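You operate a simulated robot arm through the tools that you are given. There is no shell and no other tool.

You are at the controls of a simulated robot arm. One attempt, no reset.

Task
Top the steel bath up to its red line; run it 5 minutes.
Fine: lid shut, one press of start; wait until the display says DONE.

Only the result counts: the job must be done as asked and must still hold three seconds after the hand-in. Knocking over, shifting, dropping, spilling or breaking anything else fails it. Lids that push on must go on centred and level and be pressed home; caps that screw on are set level and turned clockwise until they are tight.

Robot
A 6-joint arm with a fingered hand, fixed in place. Base frame: the origin is at the foot of the arm, x ahead of it, y to its left, z up. Units: cm, degrees, N and s.
With the tool pointing down near the work surface it reaches from about 10 to 80 cm from the base axis. Its first joint turns from -166.0 to 166.0 degrees. Payload 5 kg.
Tool frame: the origin (TCP) lies between the finger pads and is the grasp point; the fingertips stand 3.6 cm ahead of it; z points along the fingers, y is the line along which they close. The gripper opens to 12 cm. The gripper's body begins 4.2 cm behind the TCP. The gripper is a hand of 4 fingers: y runs from the thumb to the fingers, the wrist lies at [-1.9, -12.3, -21.1] in the tool frame.
Orientation is that of the tool frame in the base frame, as a unit quaternion [w, x, y, z]. With the fingers straight down and the wrist toward the robot, the tool's x, y and z point along [0, 1, 0], [1, 0, 0] and [0, 0, -1] of the base frame.

Tools
- The arm moves only by the tool nudge_tool. Its argument "deltas" is one flat list of numbers, 6 for each row, row after row: the turn, a rotation vector about the tool's x, y, z in units of 8 degrees (1.0 is 8 degrees), then the shift along the tool's x, y, z in units of 20 mm (1.0 is 20 mm). In form: [wx, wy, wz, dx, dy, dz, wx, wy, wz, dx, dy, dz, ...]. A call has 1 to 20 rows; each row shifts and turns the commanded pose from where the row before left it, along the tool's axes as they then stand. A call with a number of a shift or a turn outside -1 to 1 is refused whole. A row lasts 0.2 s, in which the tool goes at most 5 cm and 8.6 degrees; a call with a longer step from one row to the next is refused whole. A pose out of reach is approached as far as the arm can. The call stops where the force on the tool passes 40 N (or 10 N more than at its start, if that is more) or the arm is blocked; 0.2 s more then pass. In this call time passes only in rows, and 0.2 s behind the last. It gives the time, the measured TCP pose, the force on the tool (base axes), the opening and the grip force at its end, in the units of the frame above (readings bear some noise), with the torque about the TCP (base axes, N m) and any sound that the robot's microphone picked up.
- Cameras (640 x 400 px; columns grow to the right, rows downward): "scene" is fixed at [40.18, 65.02, 148.01]; the picture's right is [-0.91, -0.42, 0.00], its down [-0.32, 0.69, -0.66] and it looks along [0.27, -0.60, -0.76] (base axes); focal length 312 px, centre (320, 200). "wrist" rides on the gripper at [7.3, -10.1, -14.2] in the tool frame; the picture's right is [-0.79, 0.29, -0.54], its down [-0.56, -0.70, 0.44] and it looks along [-0.25, 0.65, 0.71] (tool axes); focal length 280 px, centre (320, 200). There is no depth. A picture from a camera that has moved, and an enlarged one, comes with that camera's place and axes in the base frame and with its lens.
- capture(camera): a new picture of that camera. No time passes.
- raise_lower(by): slides the trunk up (or, below 0, down) by that many cm; the arm rides with it, the base frame stays. It gives what a move gives, with no picture.
- move_fingers(index, middle, ring, thumb_bend, thumb_turn): sets how far each is bent, from 0 (flat) to 100 (curled in); at 30 the hand is open as for a grip, at 70 the pads meet at the TCP. One left out holds its place. A second passes; each finger stops where it meets its share of the squeeze, and holds until it gets a number again. It is the only way to open and close the hand. It gives what a move gives, with no picture; readings hold the bend of each and the force on the fingers (four entries, about 0 where the hand has none), thumb and palm. thumb_turn goes from beside the hand (0) to across from the fingers (100), as for a grip.
- close_up(camera, box): a new picture of the part [left, top, right, bottom] of that camera's present view, enlarged. No time passes.
- close_job(): hands the job in; it is judged then, once.

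Nothing tells you positions but the pictures and the camera data. Unless the task says otherwise, let go and move clear before handing in.

The tools are called after "Call:" by a JSON object that holds its "method" and its "body". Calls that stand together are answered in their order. nudge_tool: Moves the arm, as the interface text tells. Its arguments: {"type":"object","properties":{"deltas":{"type":"array"}},"required":["deltas"]} The other tools are called the same way: raise_lower (by) slides the trunk up or down; move_fingers (index, middle, ring, thumb_bend, thumb_turn) moves the fingers one by one; capture (camera) takes a picture; close_up (camera, box) takes an enlarged picture of a part of a camera's view; close_job () hands the job in.

At the start:

```text
t: 0.0
eef_pos: [57.85, 42.11, 124.24]
ee_rot: [-0.001, 0.708, 0.707, 0.0]
force: [-0.1, -0.1, -0.4]
ft_torque: [0.0, 0.02, -0.02]
grip_width: 11.96
grasp_force: 0.1
shape: jaw
bend: [30.0, 30.0, 30.0, 30.0, 98.0]
finger forces: [0.1, 0.0, 0.1, 0.0, 0.0, 0.0]
trunk travel left (down, up): [-77.5, 6.5]
```

scene: 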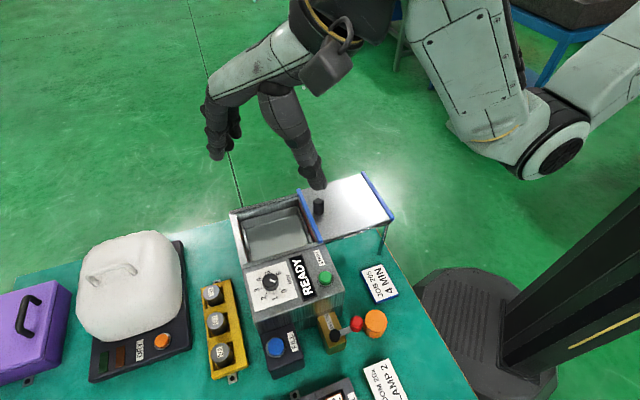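
wrist: 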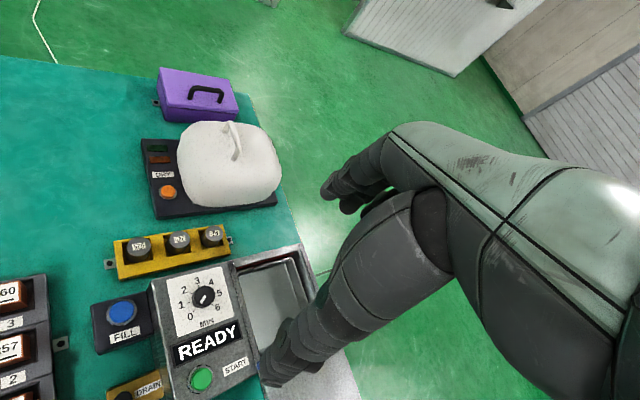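

I see a steel bath with a dial, a READY display and a green START button, along with FILL and DRAIN controls and a sliding lid. I'll take closer looks before moving anything.

Call:
{"method": "close_up", "body": {"camera": "scene", "box": [200, 160, 420, 298]}}

Call:
{"method": "close_up", "body": {"camera": "scene", "box": [200, 262, 420, 400]}}

Call:
{"method": "close_up", "body": {"camera": "wrist", "box": [80, 230, 352, 400]}}

Call:
{"method": "close_up", "body": {"camera": "scene", "box": [0, 210, 300, 398]}}

```text
2.90 times, centred on (310, 229) of scene
camera zoom: at [40.18, 65.02, 148.01], right [-0.91, -0.42, 0.0], down [-0.32, 0.69, -0.66], along [0.27, -0.6, -0.76], focal length 904 px, centre (349, 116)
```

zoom: 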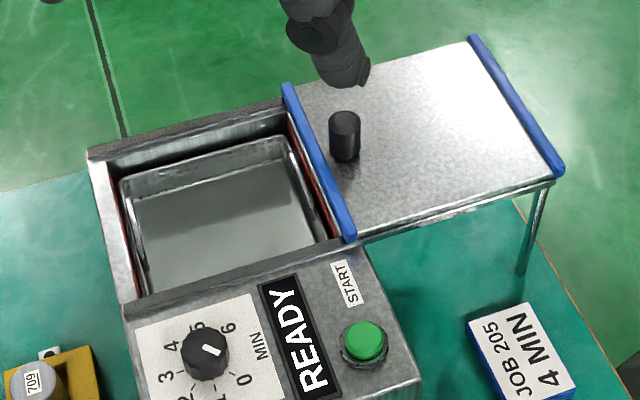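

```text
2.90 times, centred on (310, 331) of scene
camera zoom: at [40.18, 65.02, 148.01], right [-0.91, -0.42, 0.0], down [-0.32, 0.69, -0.66], along [0.27, -0.6, -0.76], focal length 904 px, centre (349, -180)
```

zoom: 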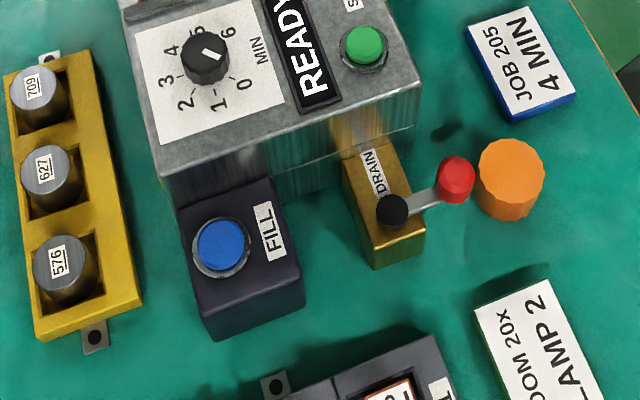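

```text
2.35 times, centred on (216, 315) of wrist
camera zoom: at [47.72, 49.36, 138.55], right [0.29, -0.79, 0.54], down [-0.7, -0.56, -0.44], along [0.65, -0.25, -0.71], focal length 660 px, centre (565, -71)
```

zoom: 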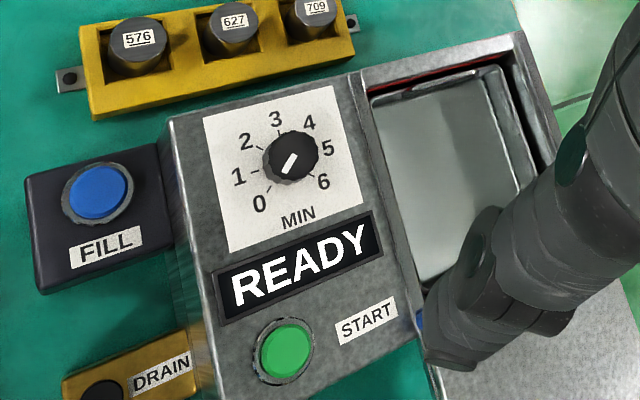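

```text
2.13 times, centred on (150, 304) of scene
camera zoom: at [40.18, 65.02, 148.01], right [-0.91, -0.42, 0.0], down [-0.32, 0.69, -0.66], along [0.27, -0.6, -0.76], focal length 663 px, centre (682, -21)
```

zoom: 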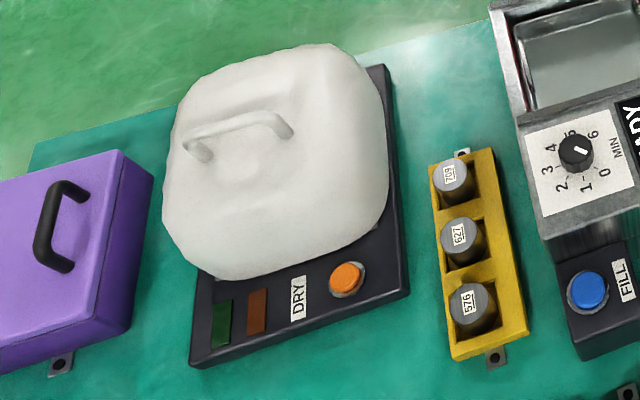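

The START button is at roughly (51, 39, 92–94). The bath's long axes lie about 45° to the base axes, and the lid slides toward (+x, +y) to close. I'll pull the hand back so the wrist camera gets a clear view of the bath and controls.

Call:
{"method": "nudge_tool", "body": {"deltas": [0, 0, 0, -0.5, -1, 0, 0, 0, 0, -0.5, -1, 0, 0, 0, 0, -0.5, -1, 0, 0, 0, 0, -0.5, -1, 0, 0, 0, 0, -0.5, -1, 0, 0, 0, 0, -0.5, -1, 0, 0, 0, 0, -0.5, -1, 0, 0, 0, 0, -0.5, -1, 0]}}

Call:
{"method": "capture", "body": {"camera": "wrist"}}

Call:
{"method": "capture", "body": {"camera": "scene"}}

```text
t: 1.8
eef_pos: [46.36, 36.17, 117.94]
ee_rot: [0.001, 0.707, 0.707, 0.003]
force: [-0.3, -0.1, 0.6]
ft_torque: [-0.01, -0.06, -0.01]
grip_width: 11.95
grasp_force: 0.0
shape: jaw
bend: [30.0, 30.0, 30.0, 30.0, 98.0]
finger forces: [0.1, 0.1, 0.1, 0.1, 0.1, 0.0]
out of reach, approached as far as the arm can: row 3, 4, 5, 6, 7, 8
trunk travel left (down, up): [-77.5, 6.5]
```

```text
taken
camera wrist: at [36.1, 43.42, 132.21], right [0.29, -0.79, 0.54], down [-0.7, -0.56, -0.45], along [0.66, -0.25, -0.71], focal length 280 px, centre (320, 200)
```

wrist: 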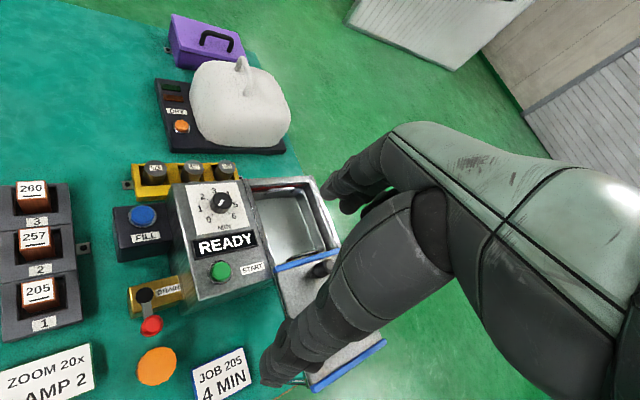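

```text
taken
```

scene: 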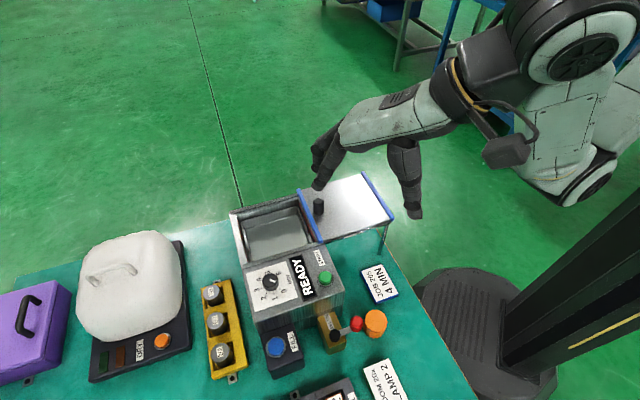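

Call:
{"method": "close_up", "body": {"camera": "wrist", "box": [110, 150, 350, 300]}}

Call:
{"method": "close_up", "body": {"camera": "wrist", "box": [230, 165, 350, 240]}}

Call:
{"method": "close_up", "body": {"camera": "scene", "box": [220, 180, 332, 250]}}

Call:
{"method": "close_up", "body": {"camera": "wrist", "box": [110, 250, 270, 400]}}

```text
2.67 times, centred on (230, 225) of wrist
camera zoom: at [36.1, 43.42, 132.21], right [0.29, -0.79, 0.54], down [-0.7, -0.56, -0.45], along [0.66, -0.25, -0.71], focal length 748 px, centre (560, 133)
```

zoom: 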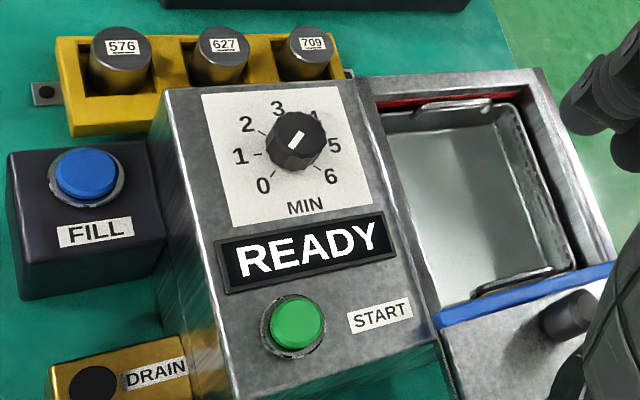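

```text
5.33 times, centred on (290, 202) of wrist
camera zoom: at [36.1, 43.42, 132.21], right [0.29, -0.79, 0.54], down [-0.7, -0.56, -0.45], along [0.66, -0.25, -0.71], focal length 1495 px, centre (480, 187)
```

zoom: 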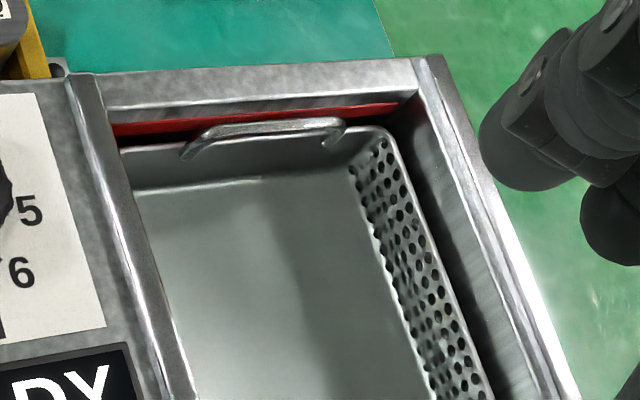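

```text
5.71 times, centred on (276, 215) of scene
camera zoom: at [40.18, 65.02, 148.01], right [-0.91, -0.42, 0.0], down [-0.32, 0.69, -0.66], along [0.27, -0.6, -0.76], focal length 1781 px, centre (571, 114)
```

zoom: 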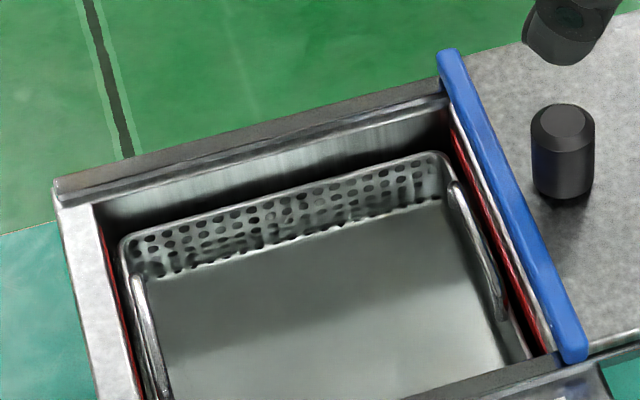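

```text
2.67 times, centred on (190, 325) of wrist
camera zoom: at [36.1, 43.42, 132.21], right [0.29, -0.79, 0.54], down [-0.7, -0.56, -0.45], along [0.66, -0.25, -0.71], focal length 748 px, centre (667, -133)
```

zoom: 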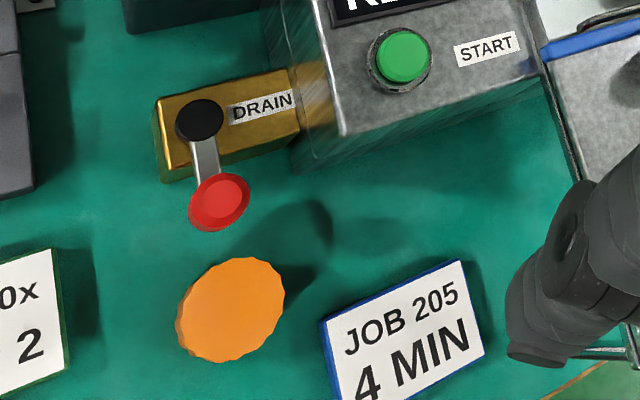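

Call:
{"method": "close_up", "body": {"camera": "wrist", "box": [186, 175, 256, 219]}}

Call:
{"method": "close_up", "body": {"camera": "scene", "box": [240, 258, 304, 298]}}

Call:
{"method": "close_up", "body": {"camera": "scene", "box": [300, 290, 400, 352]}}

```text
9.09 times, centred on (221, 197) of wrist
camera zoom: at [36.1, 43.42, 132.21], right [0.29, -0.79, 0.54], down [-0.7, -0.56, -0.45], along [0.66, -0.25, -0.71], focal length 2549 px, centre (1220, 227)
```

zoom: 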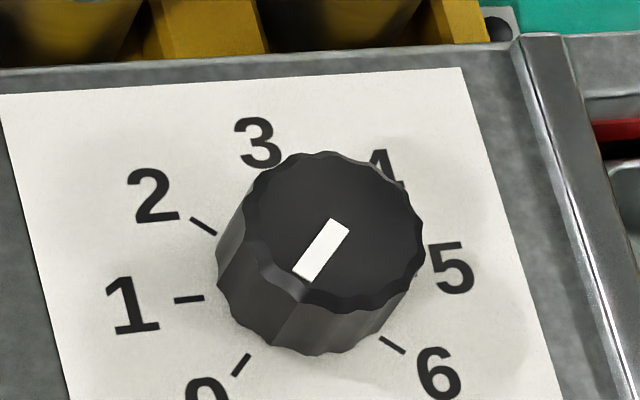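

```text
10.00 times, centred on (272, 278) of scene
camera zoom: at [40.18, 65.02, 148.01], right [-0.91, -0.42, 0.0], down [-0.32, 0.69, -0.66], along [0.27, -0.6, -0.76], focal length 3118 px, centre (800, -580)
```

zoom: 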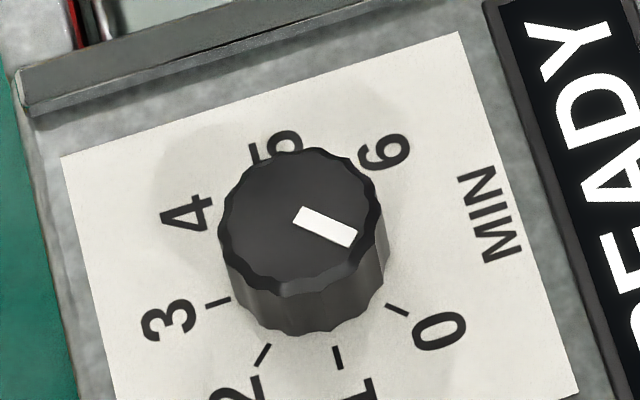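

```text
6.40 times, centred on (350, 321) of scene
camera zoom: at [40.18, 65.02, 148.01], right [-0.91, -0.42, 0.0], down [-0.32, 0.69, -0.66], along [0.27, -0.6, -0.76], focal length 1995 px, centre (128, -574)
```

zoom: 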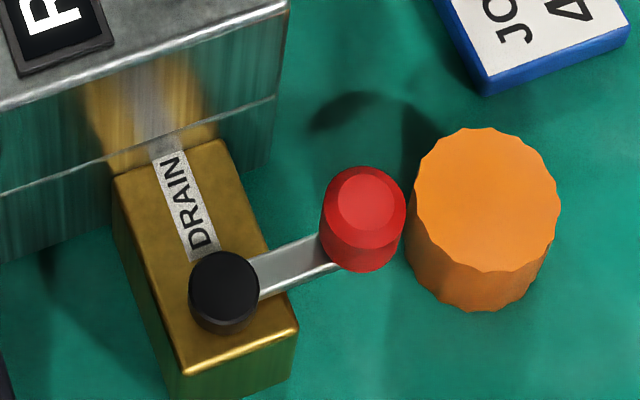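

The panel is horizontal at z≈91.5. The dial knob is at about (60, 44.4), 3.2 cm wide, and points at 0. START is at (51, 39), FILL is at (54.5, 52.7, 87), and the drain lever is across its pipe, so it looks closed. Next I'll shape a pointing hand with only the index finger out and see where its tip is.

Call:
{"method": "move_fingers", "body": {"index": 40, "middle": 95, "ring": 95, "thumb_bend": 60, "thumb_turn": 20}}

Call:
{"method": "close_up", "body": {"camera": "scene", "box": [290, 100, 450, 200]}}

Call:
{"method": "capture", "body": {"camera": "wrist"}}

```text
t: 2.8
eef_pos: [46.43, 36.1, 117.99]
ee_rot: [0.001, 0.706, 0.708, 0.002]
force: [-0.1, 0.2, -0.5]
ft_torque: [-0.03, 0.0, -0.01]
grip_width: 11.55
grasp_force: 0.1
shape: fingers
bend: [40.0, 95.0, 95.0, 60.0, 20.0]
finger forces: [0.1, 0.0, 0.0, 0.1, 0.1, 0.0]
trunk travel left (down, up): [-77.5, 6.5]
```

```text
4.00 times, centred on (370, 150) of scene
camera zoom: at [40.18, 65.02, 148.01], right [-0.91, -0.42, 0.0], down [-0.32, 0.69, -0.66], along [0.27, -0.6, -0.76], focal length 1247 px, centre (120, 400)
```

zoom: 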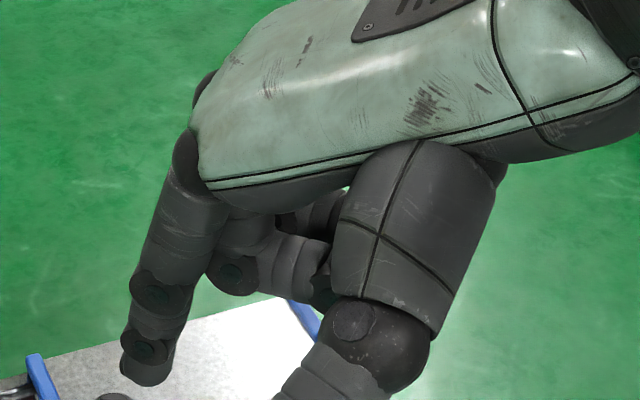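

```text
taken
camera wrist: at [36.17, 43.46, 132.17], right [0.29, -0.79, 0.54], down [-0.7, -0.56, -0.45], along [0.66, -0.25, -0.71], focal length 280 px, centre (320, 200)
```

wrist: 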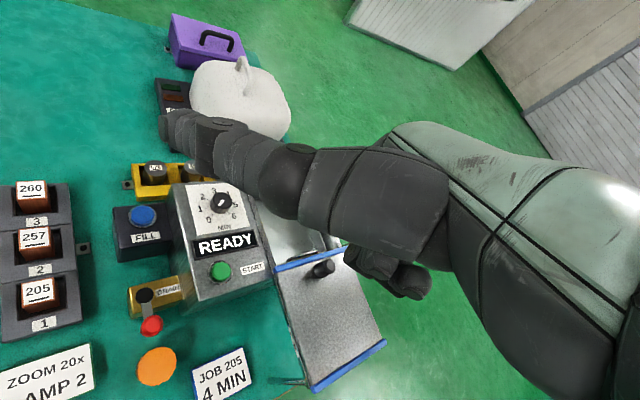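

Call:
{"method": "move_fingers", "body": {"index": 45, "middle": 100, "ring": 100, "thumb_bend": 95, "thumb_turn": 98}}

Call:
{"method": "close_up", "body": {"camera": "scene", "box": [290, 100, 450, 200]}}

Call:
{"method": "capture", "body": {"camera": "wrist"}}

```text
t: 3.8
eef_pos: [46.38, 36.13, 117.91]
ee_rot: [0.001, 0.707, 0.708, 0.002]
force: [0.4, 0.6, -1.4]
ft_torque: [-0.01, -0.02, -0.02]
grip_width: 2.72
grasp_force: 0.0
shape: fingers
bend: [43.0, 100.0, 100.0, 95.0, 97.0]
finger forces: [0.0, 0.1, 0.0, 0.1, 0.1, 0.0]
trunk travel left (down, up): [-77.5, 6.5]
```

```text
4.00 times, centred on (370, 150) of scene
camera zoom: at [40.18, 65.02, 148.01], right [-0.91, -0.42, 0.0], down [-0.32, 0.69, -0.66], along [0.27, -0.6, -0.76], focal length 1247 px, centre (120, 400)
```

zoom: 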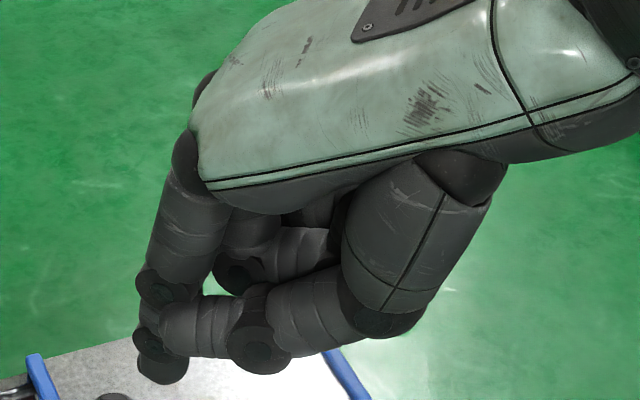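

```text
taken
camera wrist: at [36.18, 43.47, 132.17], right [0.29, -0.79, 0.54], down [-0.7, -0.56, -0.45], along [0.66, -0.25, -0.71], focal length 280 px, centre (320, 200)
```

wrist: 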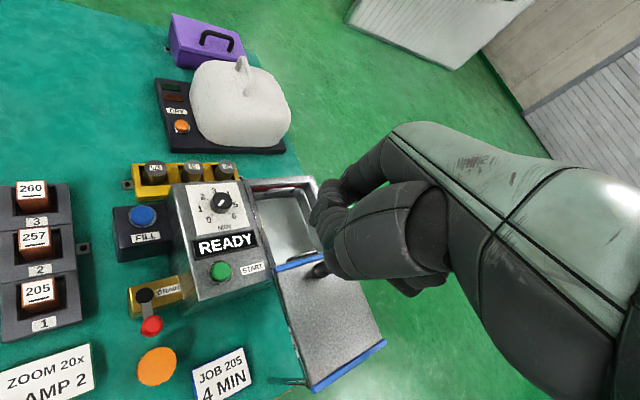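

Call:
{"method": "move_fingers", "body": {"index": 25, "middle": 100, "ring": 100, "thumb_bend": 100, "thumb_turn": 98}}

Call:
{"method": "close_up", "body": {"camera": "scene", "box": [290, 120, 418, 200]}}

Call:
{"method": "close_up", "body": {"camera": "wrist", "box": [220, 120, 460, 300]}}

```text
t: 4.8
eef_pos: [46.46, 36.08, 117.78]
ee_rot: [0.001, 0.707, 0.707, 0.001]
force: [-0.6, 0.6, -0.4]
ft_torque: [0.01, -0.03, -0.01]
grip_width: 3.78
grasp_force: 0.1
shape: fingers
bend: [25.0, 100.0, 100.0, 99.0, 100.0]
finger forces: [0.1, 0.0, 0.0, 0.0, 0.0, 0.0]
trunk travel left (down, up): [-77.5, 6.5]
```

```text
5.00 times, centred on (354, 160) of scene
camera zoom: at [40.18, 65.02, 148.01], right [-0.91, -0.42, 0.0], down [-0.32, 0.69, -0.66], along [0.27, -0.6, -0.76], focal length 1559 px, centre (150, 400)
```

zoom: 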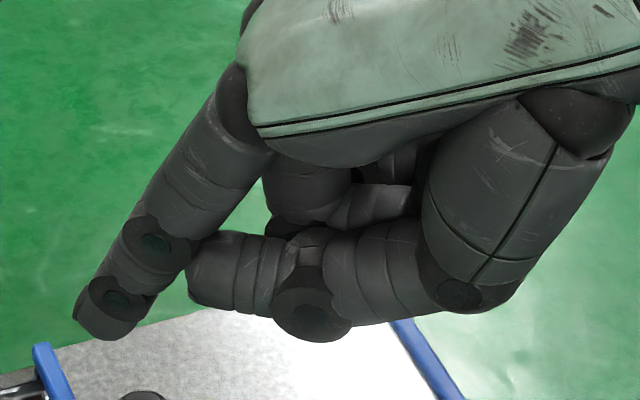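

```text
2.22 times, centred on (340, 210) of wrist
camera zoom: at [36.18, 43.47, 132.17], right [0.29, -0.79, 0.54], down [-0.7, -0.56, -0.45], along [0.66, -0.25, -0.71], focal length 623 px, centre (276, 178)
```

zoom: 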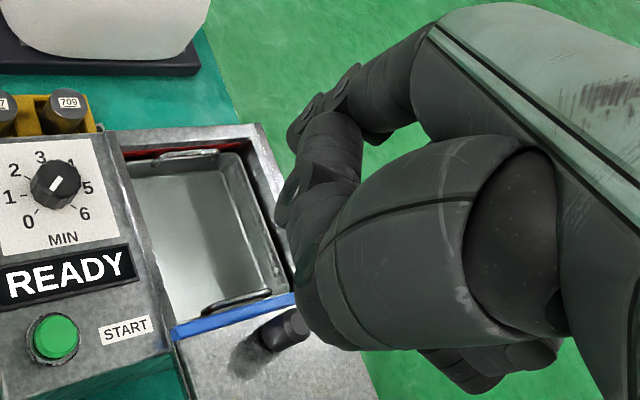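

The index tip sits about 7.5 cm ahead of the TCP (tool y), 1.8 cm to its side and 2 cm below it. I'll tilt the hand so the index is clearly the lowest point, then check the pose.

Call:
{"method": "nudge_tool", "body": {"deltas": [1, 0, 0, 0, 0, 0, 1, 0, 0, 0, 0, 0, 1, 0, 0, 0, 0, 0]}}

```text
t: 5.6
eef_pos: [51.35, 39.01, 109.32]
ee_rot: [-0.149, 0.691, 0.692, -0.148]
force: [0.5, -0.1, 0.2]
ft_torque: [0.0, 0.01, 0.01]
grip_width: 3.78
grasp_force: 0.0
shape: fingers
bend: [25.0, 100.0, 100.0, 99.0, 100.0]
finger forces: [0.0, 0.1, 0.1, 0.1, 0.0, 0.1]
out of reach, approached as far as the arm can: row 1, 2, 3
trunk travel left (down, up): [-77.5, 6.5]
```

Call:
{"method": "nudge_tool", "body": {"deltas": [0, 0, 0, 0.75, 0.12, 0.69, 0, 0, 0, 0.75, 0.12, 0.69, 0, 0, 0, 0.75, 0.12, 0.69, 0, 0, 0, 0.75, 0.12, 0.69, 0, 0, 0, 0.75, 0.12, 0.69]}}

Call:
{"method": "capture", "body": {"camera": "wrist"}}

Call:
{"method": "capture", "body": {"camera": "scene"}}

```text
t: 6.8
eef_pos: [49.57, 46.68, 102.73]
ee_rot: [-0.147, 0.692, 0.692, -0.147]
force: [0.2, 0.8, 0.1]
ft_torque: [-0.01, -0.02, 0.0]
grip_width: 3.81
grasp_force: 0.0
shape: fingers
bend: [25.0, 100.0, 100.0, 99.0, 100.0]
finger forces: [0.0, 0.1, 0.0, 0.0, 0.0, 0.0]
trunk travel left (down, up): [-77.5, 6.5]
```

```text
taken
camera wrist: at [46.04, 54.07, 119.82], right [0.48, -0.79, 0.38], down [-0.82, -0.56, -0.12], along [0.31, -0.25, -0.92], focal length 280 px, centre (320, 200)
```

wrist: 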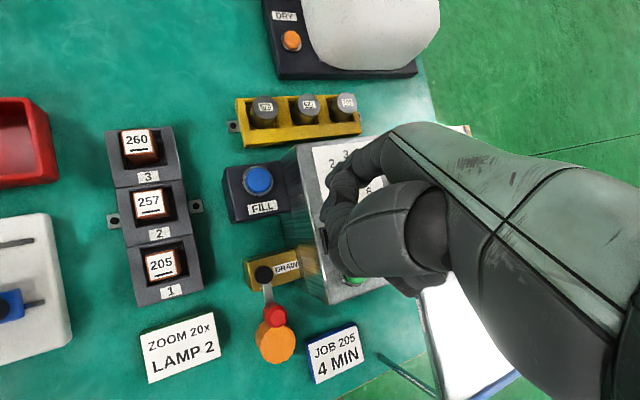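

```text
taken
```

scene: 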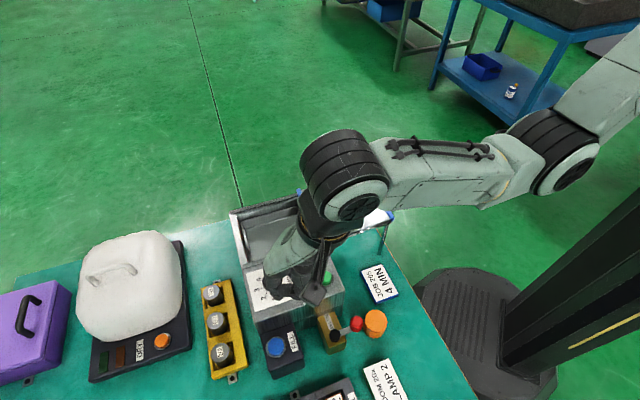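

Call:
{"method": "nudge_tool", "body": {"deltas": [0, 0, 0, 0.728, 0.16, 0.695, 0, 0, 0, 0.728, 0.16, 0.695, 0, 0, 0, 0.728, 0.16, 0.695]}}

Call:
{"method": "capture", "body": {"camera": "wrist"}}

Call:
{"method": "close_up", "body": {"camera": "scene", "box": [220, 220, 380, 380]}}

```text
t: 7.6
eef_pos: [48.74, 51.18, 98.21]
ee_rot: [-0.147, 0.692, 0.692, -0.147]
force: [0.8, 0.0, 0.3]
ft_torque: [-0.01, -0.01, 0.03]
grip_width: 3.78
grasp_force: 0.0
shape: fingers
bend: [25.0, 100.0, 100.0, 99.0, 100.0]
finger forces: [0.1, 0.0, 0.1, 0.0, 0.0, 0.0]
trunk travel left (down, up): [-77.5, 6.5]
```

```text
taken
camera wrist: at [45.3, 58.54, 115.53], right [0.48, -0.79, 0.38], down [-0.82, -0.56, -0.12], along [0.31, -0.25, -0.92], focal length 280 px, centre (320, 200)
```

wrist: 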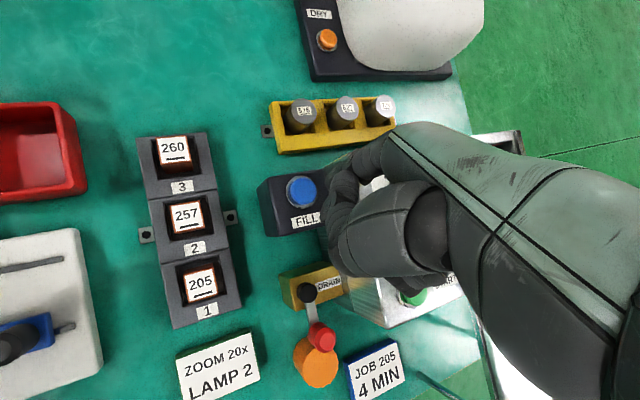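

```text
2.50 times, centred on (300, 300) of scene
camera zoom: at [40.18, 65.02, 148.01], right [-0.91, -0.42, 0.0], down [-0.32, 0.69, -0.66], along [0.27, -0.6, -0.76], focal length 779 px, centre (370, -50)
```

zoom: 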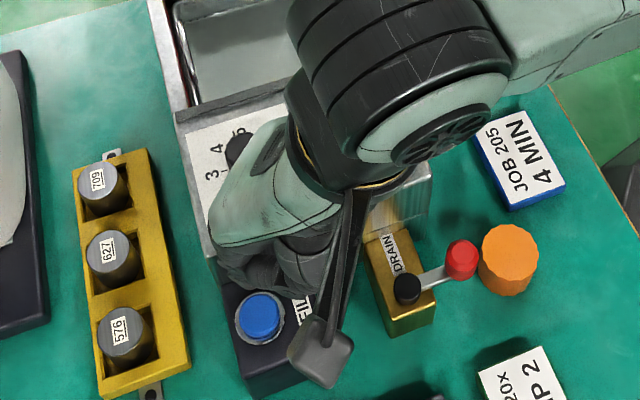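

Call:
{"method": "close_up", "body": {"camera": "wrist", "box": [250, 130, 410, 270]}}

Call:
{"method": "close_up", "body": {"camera": "scene", "box": [265, 300, 345, 370]}}

```text
2.86 times, centred on (330, 200) of wrist
camera zoom: at [45.3, 58.54, 115.53], right [0.48, -0.79, 0.38], down [-0.82, -0.56, -0.12], along [0.31, -0.25, -0.92], focal length 801 px, centre (291, 200)
```

zoom: 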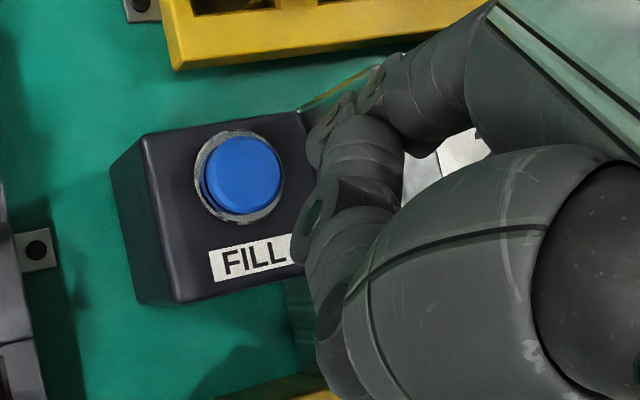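

```text
5.71 times, centred on (305, 335) of scene
camera zoom: at [40.18, 65.02, 148.01], right [-0.91, -0.42, 0.0], down [-0.32, 0.69, -0.66], along [0.27, -0.6, -0.76], focal length 1781 px, centre (406, -571)
```

zoom: 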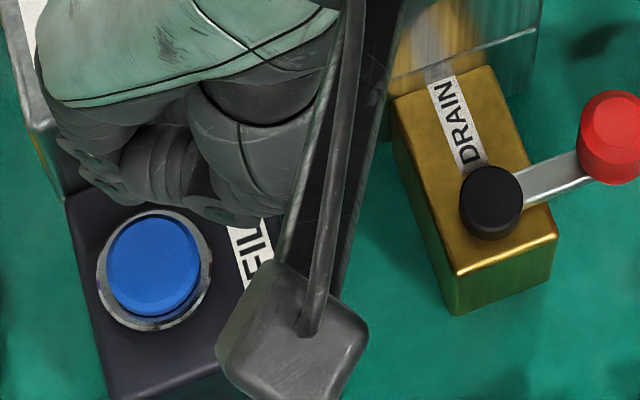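

Call:
{"method": "nudge_tool", "body": {"deltas": [0, 0, 0, 0, 0.19, 0.553, 0, 0, 0, 0, 0.19, 0.553, 0, 0, 0, 0, 0.19, 0.553]}}

Call:
{"method": "close_up", "body": {"camera": "wrist", "box": [250, 130, 410, 270]}}

Call:
{"method": "close_up", "body": {"camera": "scene", "box": [225, 270, 345, 370]}}

```text
t: 8.4
eef_pos: [48.39, 51.05, 94.8]
ee_rot: [-0.147, 0.692, 0.692, -0.147]
force: [1.4, 0.1, -0.4]
ft_torque: [0.0, -0.01, -0.02]
grip_width: 3.8
grasp_force: 0.0
shape: fingers
bend: [25.0, 100.0, 100.0, 99.0, 100.0]
finger forces: [0.1, 0.1, 0.0, 0.0, 0.0, 0.0]
trunk travel left (down, up): [-77.5, 6.5]
```

```text
2.86 times, centred on (330, 200) of wrist
camera zoom: at [44.94, 58.37, 111.99], right [0.48, -0.79, 0.38], down [-0.82, -0.56, -0.12], along [0.31, -0.25, -0.92], focal length 801 px, centre (291, 200)
```

zoom: 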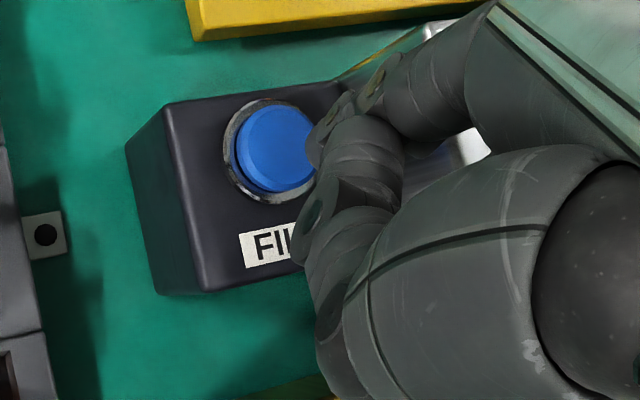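

```text
4.00 times, centred on (285, 320) of scene
camera zoom: at [40.18, 65.02, 148.01], right [-0.91, -0.42, 0.0], down [-0.32, 0.69, -0.66], along [0.27, -0.6, -0.76], focal length 1247 px, centre (460, -280)
```

zoom: 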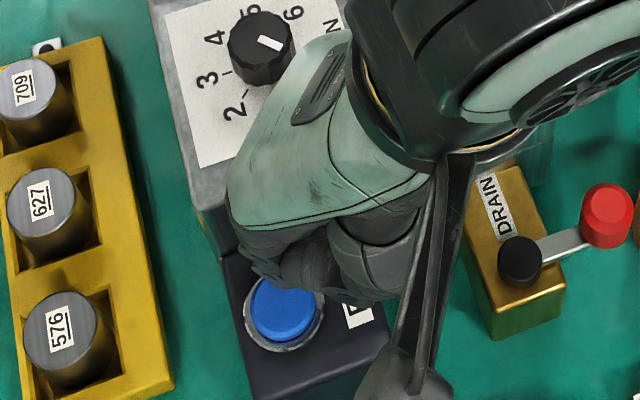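

Call:
{"method": "nudge_tool", "body": {"deltas": [0, 0, 0, 0, 0.203, 0.457, 0, 0, 0, 0, 0.203, 0.457]}}

Call:
{"method": "close_up", "body": {"camera": "wrist", "box": [250, 130, 410, 270]}}

Call:
{"method": "close_up", "body": {"camera": "scene", "box": [225, 270, 345, 370]}}

```text
t: 9.0
eef_pos: [48.42, 51.07, 92.94]
ee_rot: [-0.147, 0.692, 0.692, -0.147]
force: [0.0, 0.2, -0.2]
ft_torque: [0.01, -0.09, -0.02]
grip_width: 3.83
grasp_force: 0.6
shape: fingers
bend: [25.0, 100.0, 100.0, 99.0, 100.0]
finger forces: [0.7, 0.0, 0.0, 0.0, 0.1, 0.1]
trunk travel left (down, up): [-77.5, 6.5]
```

```text
2.86 times, centred on (330, 200) of wrist
camera zoom: at [44.93, 58.44, 110.06], right [0.48, -0.79, 0.38], down [-0.82, -0.56, -0.12], along [0.31, -0.25, -0.92], focal length 801 px, centre (291, 200)
```

zoom: 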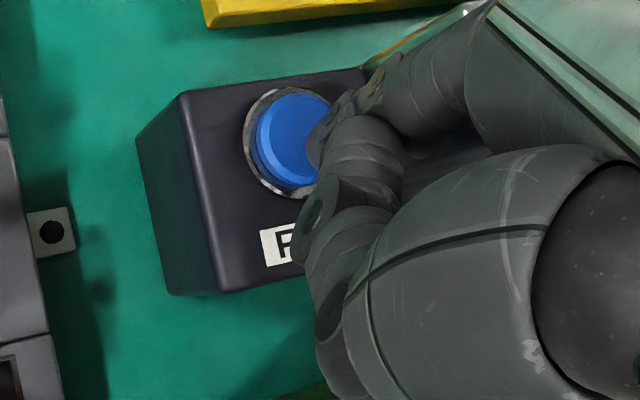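

```text
4.00 times, centred on (285, 320) of scene
camera zoom: at [40.18, 65.02, 148.01], right [-0.91, -0.42, 0.0], down [-0.32, 0.69, -0.66], along [0.27, -0.6, -0.76], focal length 1247 px, centre (460, -280)
```

zoom: 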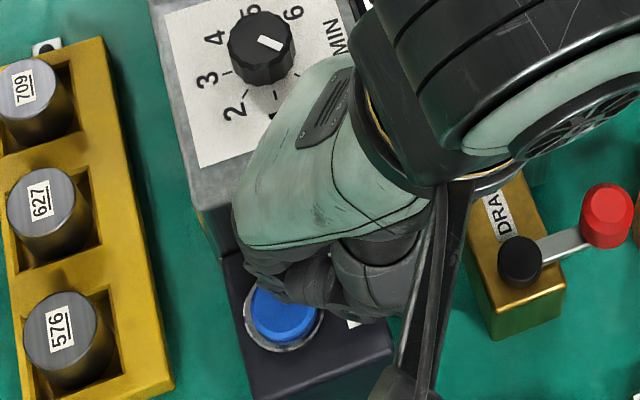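

Call:
{"method": "nudge_tool", "body": {"deltas": [0, 0, 0, 0.3, -0.26, -0.213]}}

Call:
{"method": "close_up", "body": {"camera": "wrist", "box": [250, 130, 410, 270]}}

Call:
{"method": "close_up", "body": {"camera": "scene", "box": [265, 310, 325, 360]}}

Call:
{"method": "close_up", "body": {"camera": "scene", "box": [225, 195, 345, 270]}}

```text
t: 9.4
eef_pos: [48.07, 51.67, 93.42]
ee_rot: [-0.147, 0.692, 0.692, -0.147]
force: [-0.7, -0.8, 0.1]
ft_torque: [0.03, -0.01, 0.01]
grip_width: 3.79
grasp_force: 0.1
shape: fingers
bend: [25.0, 100.0, 100.0, 99.0, 100.0]
finger forces: [0.1, 0.0, 0.0, 0.0, 0.1, 0.1]
trunk travel left (down, up): [-77.5, 6.5]
```

```text
2.86 times, centred on (330, 200) of wrist
camera zoom: at [44.57, 59.03, 110.7], right [0.48, -0.79, 0.38], down [-0.82, -0.56, -0.12], along [0.31, -0.25, -0.92], focal length 801 px, centre (291, 200)
```

zoom: 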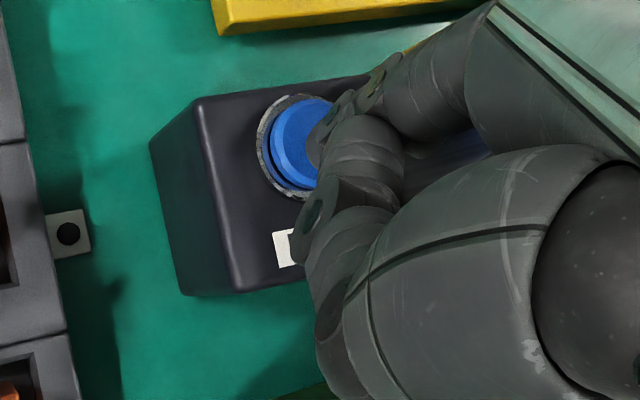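

```text
8.00 times, centred on (295, 335) of scene
camera zoom: at [40.18, 65.02, 148.01], right [-0.91, -0.42, 0.0], down [-0.32, 0.69, -0.66], along [0.27, -0.6, -0.76], focal length 2494 px, centre (520, -880)
```

zoom: 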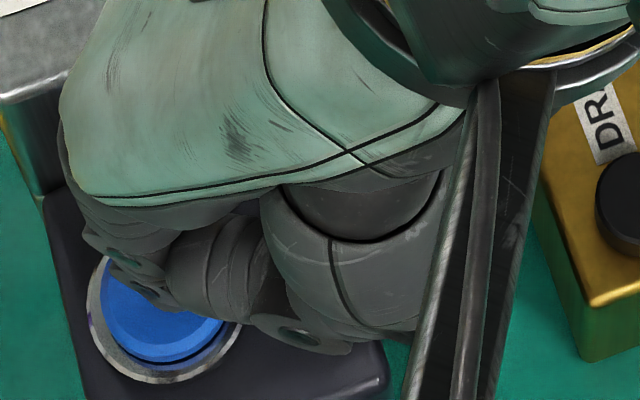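

```text
5.33 times, centred on (285, 232) of scene
camera zoom: at [40.18, 65.02, 148.01], right [-0.91, -0.42, 0.0], down [-0.32, 0.69, -0.66], along [0.27, -0.6, -0.76], focal length 1663 px, centre (507, 27)
```

zoom: 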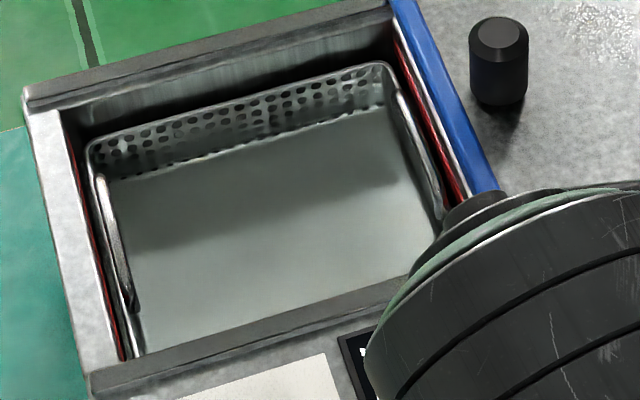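

Call:
{"method": "nudge_tool", "body": {"deltas": [0, 0, 0, 0, 0.061, 0.137, 0, 0, 0, 0, 0.061, 0.137, 0, 0, 0, 0, 0.061, 0.137]}}

Call:
{"method": "close_up", "body": {"camera": "scene", "box": [225, 195, 345, 270]}}

Call:
{"method": "close_up", "body": {"camera": "scene", "box": [265, 310, 325, 360]}}

```text
t: 10.2
eef_pos: [48.2, 51.72, 92.42]
ee_rot: [-0.147, 0.692, 0.692, -0.147]
force: [0.3, 0.4, 3.1]
ft_torque: [0.03, -0.24, 0.0]
grip_width: 3.81
grasp_force: 1.8
shape: fingers
bend: [25.0, 100.0, 100.0, 99.0, 100.0]
finger forces: [3.1, 0.1, 0.0, 0.0, 0.0, 0.1]
trunk travel left (down, up): [-77.5, 6.5]
heard: click
```

```text
5.33 times, centred on (285, 232) of scene
camera zoom: at [40.18, 65.02, 148.01], right [-0.91, -0.42, 0.0], down [-0.32, 0.69, -0.66], along [0.27, -0.6, -0.76], focal length 1663 px, centre (507, 27)
```

zoom: 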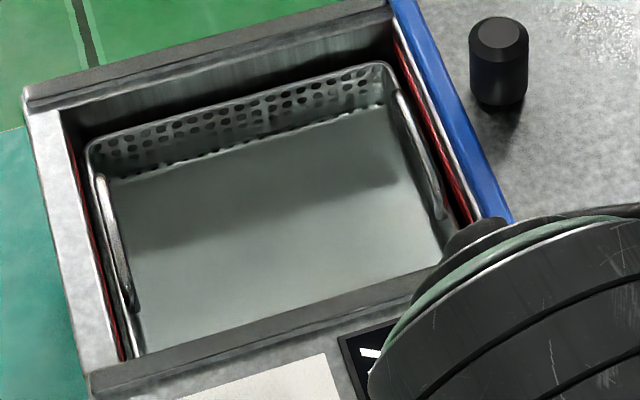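

```text
8.00 times, centred on (295, 335) of scene
camera zoom: at [40.18, 65.02, 148.01], right [-0.91, -0.42, 0.0], down [-0.32, 0.69, -0.66], along [0.27, -0.6, -0.76], focal length 2494 px, centre (520, -880)
```

zoom: 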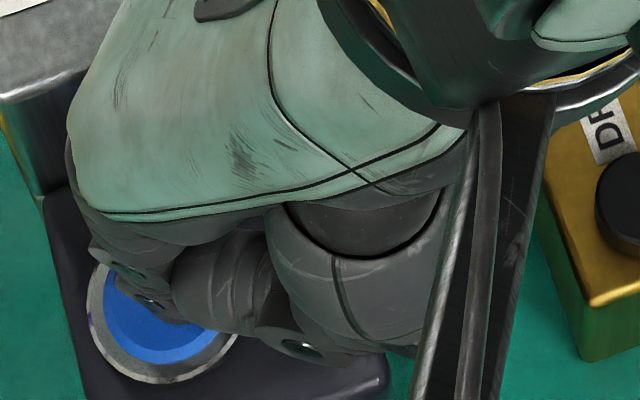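

Call:
{"method": "nudge_tool", "body": {"deltas": [0, 0, 0, 0, 0, 0, 0, 0, 0, 0, 0, 0]}}

Call:
{"method": "close_up", "body": {"camera": "scene", "box": [225, 195, 345, 270]}}

```text
t: 10.8
eef_pos: [48.18, 51.52, 92.4]
ee_rot: [-0.147, 0.691, 0.692, -0.147]
force: [-0.4, 0.2, 4.0]
ft_torque: [0.07, -0.25, 0.02]
grip_width: 3.83
grasp_force: 1.8
shape: fingers
bend: [25.0, 100.0, 100.0, 99.0, 100.0]
finger forces: [3.6, 0.1, 0.0, 0.0, 0.0, 0.1]
trunk travel left (down, up): [-77.5, 6.5]
```

```text
5.33 times, centred on (285, 232) of scene
camera zoom: at [40.18, 65.02, 148.01], right [-0.91, -0.42, 0.0], down [-0.32, 0.69, -0.66], along [0.27, -0.6, -0.76], focal length 1663 px, centre (507, 27)
```

zoom: 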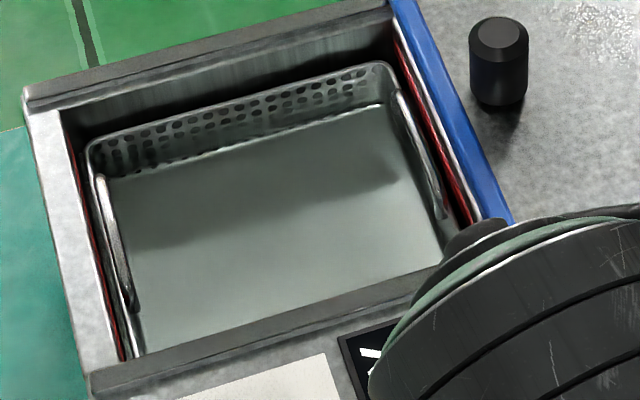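

Call:
{"method": "nudge_tool", "body": {"deltas": [0, 0, 0, 0, 0, 0, 0, 0, 0, 0, 0, 0, 0, 0, 0, 0, 0, 0, 0, 0, 0, 0, 0, 0]}}

Call:
{"method": "close_up", "body": {"camera": "scene", "box": [225, 195, 345, 270]}}

```text
t: 11.8
eef_pos: [48.07, 51.64, 92.44]
ee_rot: [-0.147, 0.692, 0.692, -0.148]
force: [0.2, 0.6, 4.2]
ft_torque: [0.09, -0.25, 0.05]
grip_width: 3.81
grasp_force: 2.3
shape: fingers
bend: [25.0, 100.0, 100.0, 99.0, 100.0]
finger forces: [3.9, 0.1, 0.0, 0.0, 0.0, 0.1]
trunk travel left (down, up): [-77.5, 6.5]
```

```text
5.33 times, centred on (285, 232) of scene
camera zoom: at [40.18, 65.02, 148.01], right [-0.91, -0.42, 0.0], down [-0.32, 0.69, -0.66], along [0.27, -0.6, -0.76], focal length 1663 px, centre (507, 27)
```

zoom: 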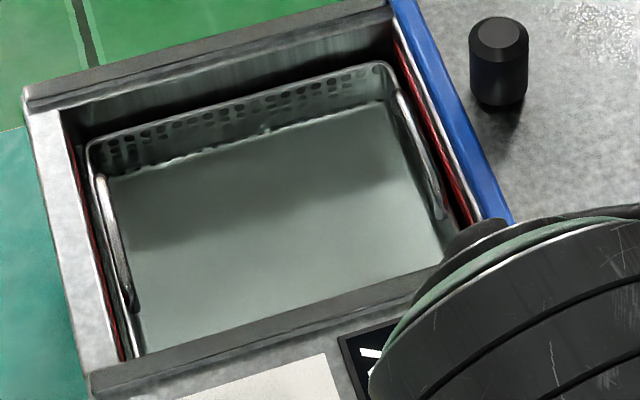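

Call:
{"method": "close_up", "body": {"camera": "scene", "box": [290, 195, 330, 245]}}

Call:
{"method": "close_up", "body": {"camera": "scene", "box": [228, 208, 278, 240]}}

```text
8.00 times, centred on (310, 220) of scene
camera zoom: at [40.18, 65.02, 148.01], right [-0.91, -0.42, 0.0], down [-0.32, 0.69, -0.66], along [0.27, -0.6, -0.76], focal length 2494 px, centre (400, 40)
```

zoom: 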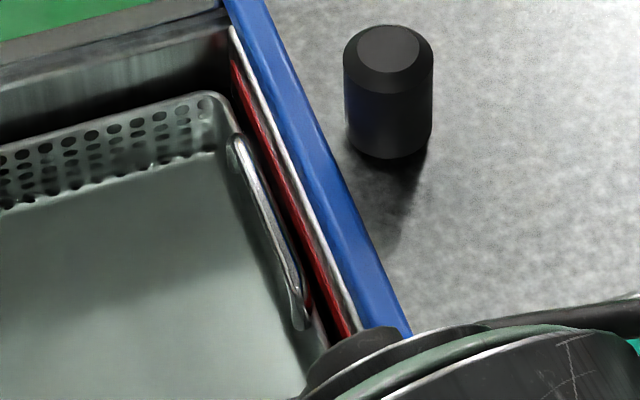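

```text
12.50 times, centred on (253, 224) of scene
camera zoom: at [40.18, 65.02, 148.01], right [-0.91, -0.42, 0.0], down [-0.32, 0.69, -0.66], along [0.27, -0.6, -0.76], focal length 3897 px, centre (1158, -100)
```

zoom: 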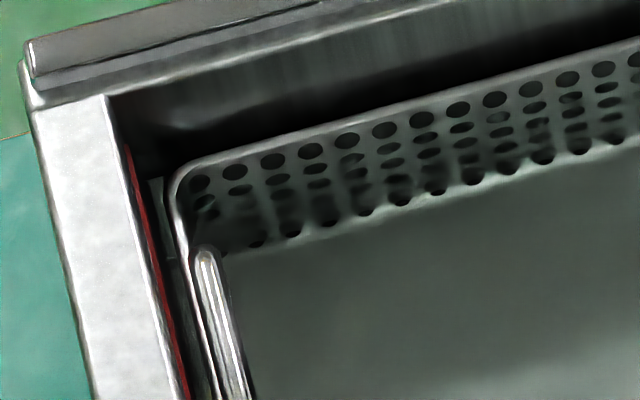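

The water is rising at roughly half a cm per second. It's now just under the first row of basket holes. I'll keep holding in short steps and watch for it to reach the red band.

Call:
{"method": "nudge_tool", "body": {"deltas": [0, 0, 0, 0, 0, 0, 0, 0, 0, 0, 0, 0]}}

Call:
{"method": "close_up", "body": {"camera": "scene", "box": [228, 208, 278, 240]}}

Call:
{"method": "close_up", "body": {"camera": "scene", "box": [285, 198, 325, 225]}}

```text
t: 12.4
eef_pos: [48.07, 51.65, 92.34]
ee_rot: [-0.147, 0.691, 0.692, -0.147]
force: [0.4, -0.4, 3.4]
ft_torque: [0.09, -0.28, 0.06]
grip_width: 3.84
grasp_force: 2.2
shape: fingers
bend: [25.0, 100.0, 100.0, 99.0, 100.0]
finger forces: [3.8, 0.0, 0.1, 0.1, 0.0, 0.0]
trunk travel left (down, up): [-77.5, 6.5]
```

```text
12.50 times, centred on (253, 224) of scene
camera zoom: at [40.18, 65.02, 148.01], right [-0.91, -0.42, 0.0], down [-0.32, 0.69, -0.66], along [0.27, -0.6, -0.76], focal length 3897 px, centre (1158, -100)
```

zoom: 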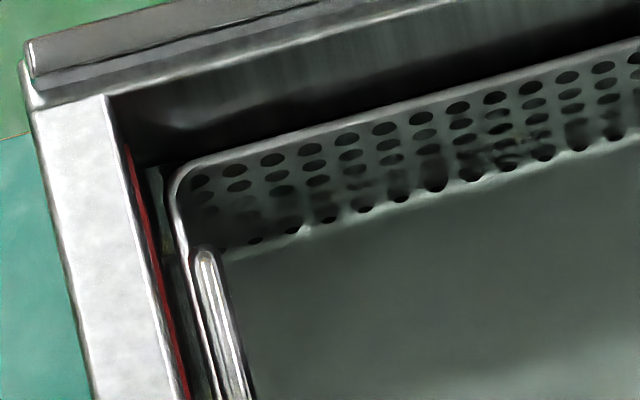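

```text
14.81 times, centred on (305, 212) of scene
camera zoom: at [40.18, 65.02, 148.01], right [-0.91, -0.42, 0.0], down [-0.32, 0.69, -0.66], along [0.27, -0.6, -0.76], focal length 4618 px, centre (542, 30)
```

zoom: 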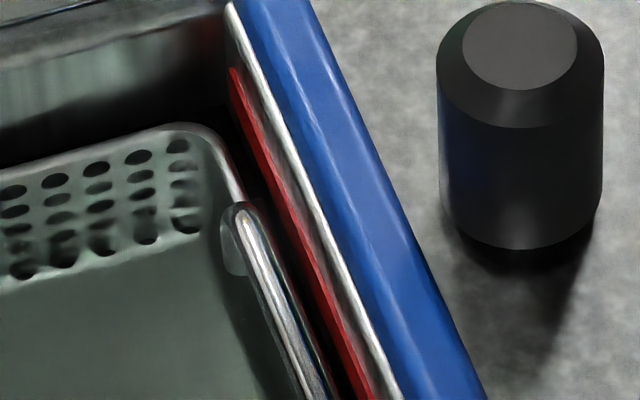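

Call:
{"method": "nudge_tool", "body": {"deltas": [0, 0, 0, 0, 0, 0]}}

Call:
{"method": "close_up", "body": {"camera": "scene", "box": [234, 210, 259, 226]}}

Call:
{"method": "close_up", "body": {"camera": "scene", "box": [285, 198, 325, 225]}}

```text
t: 12.8
eef_pos: [48.05, 51.53, 92.47]
ee_rot: [-0.146, 0.692, 0.692, -0.148]
force: [-0.5, -0.1, 4.3]
ft_torque: [0.09, -0.25, 0.04]
grip_width: 3.8
grasp_force: 2.3
shape: fingers
bend: [25.0, 100.0, 100.0, 99.0, 100.0]
finger forces: [3.8, 0.0, 0.0, 0.0, 0.0, 0.0]
trunk travel left (down, up): [-77.5, 6.5]
```

```text
16.00 times, centred on (246, 218) of scene
camera zoom: at [40.18, 65.02, 148.01], right [-0.91, -0.42, 0.0], down [-0.32, 0.69, -0.66], along [0.27, -0.6, -0.76], focal length 4988 px, centre (1496, -88)
```

zoom: 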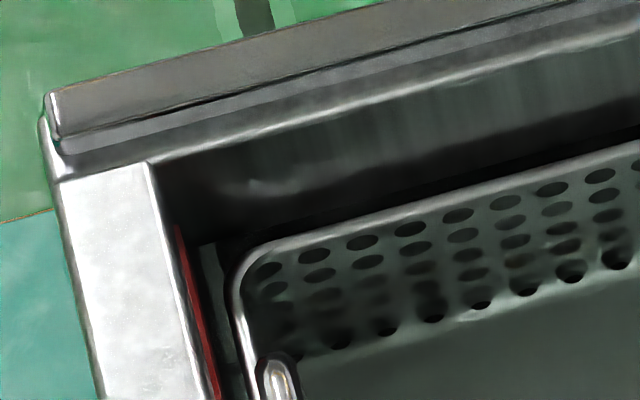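

```text
14.81 times, centred on (305, 212) of scene
camera zoom: at [40.18, 65.02, 148.01], right [-0.91, -0.42, 0.0], down [-0.32, 0.69, -0.66], along [0.27, -0.6, -0.76], focal length 4618 px, centre (542, 30)
```

zoom: 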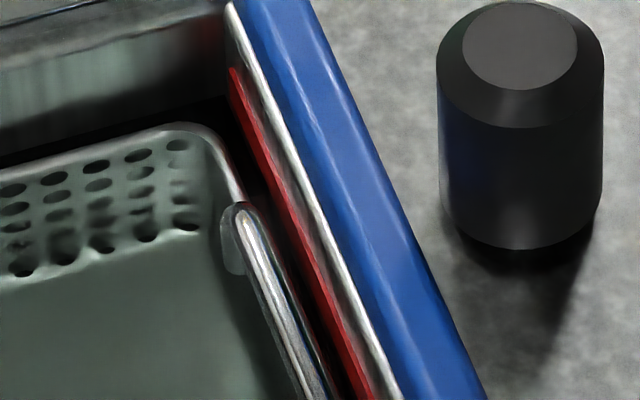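

Call:
{"method": "nudge_tool", "body": {"deltas": [0, 0, 0, 0, -0.407, -0.914]}}

Call:
{"method": "close_up", "body": {"camera": "scene", "box": [234, 210, 259, 226]}}

```text
t: 13.2
eef_pos: [48.07, 51.6, 94.25]
ee_rot: [-0.146, 0.691, 0.692, -0.148]
force: [0.2, 0.2, 0.1]
ft_torque: [0.02, -0.03, -0.04]
grip_width: 3.83
grasp_force: 0.1
shape: fingers
bend: [25.0, 100.0, 100.0, 99.0, 100.0]
finger forces: [0.0, 0.0, 0.0, 0.0, 0.0, 0.1]
trunk travel left (down, up): [-77.5, 6.5]
```

```text
16.00 times, centred on (246, 218) of scene
camera zoom: at [40.18, 65.02, 148.01], right [-0.91, -0.42, 0.0], down [-0.32, 0.69, -0.66], along [0.27, -0.6, -0.76], focal length 4988 px, centre (1496, -88)
```

zoom: 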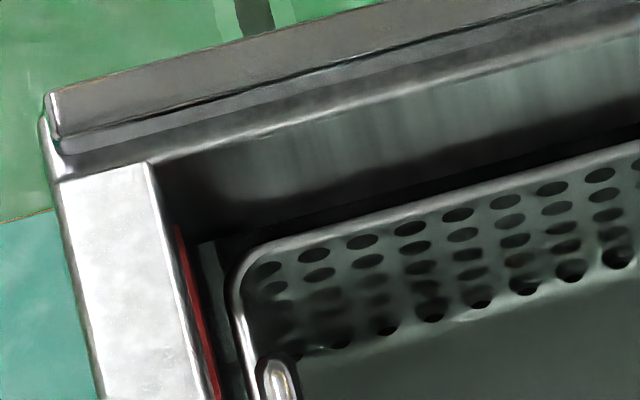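

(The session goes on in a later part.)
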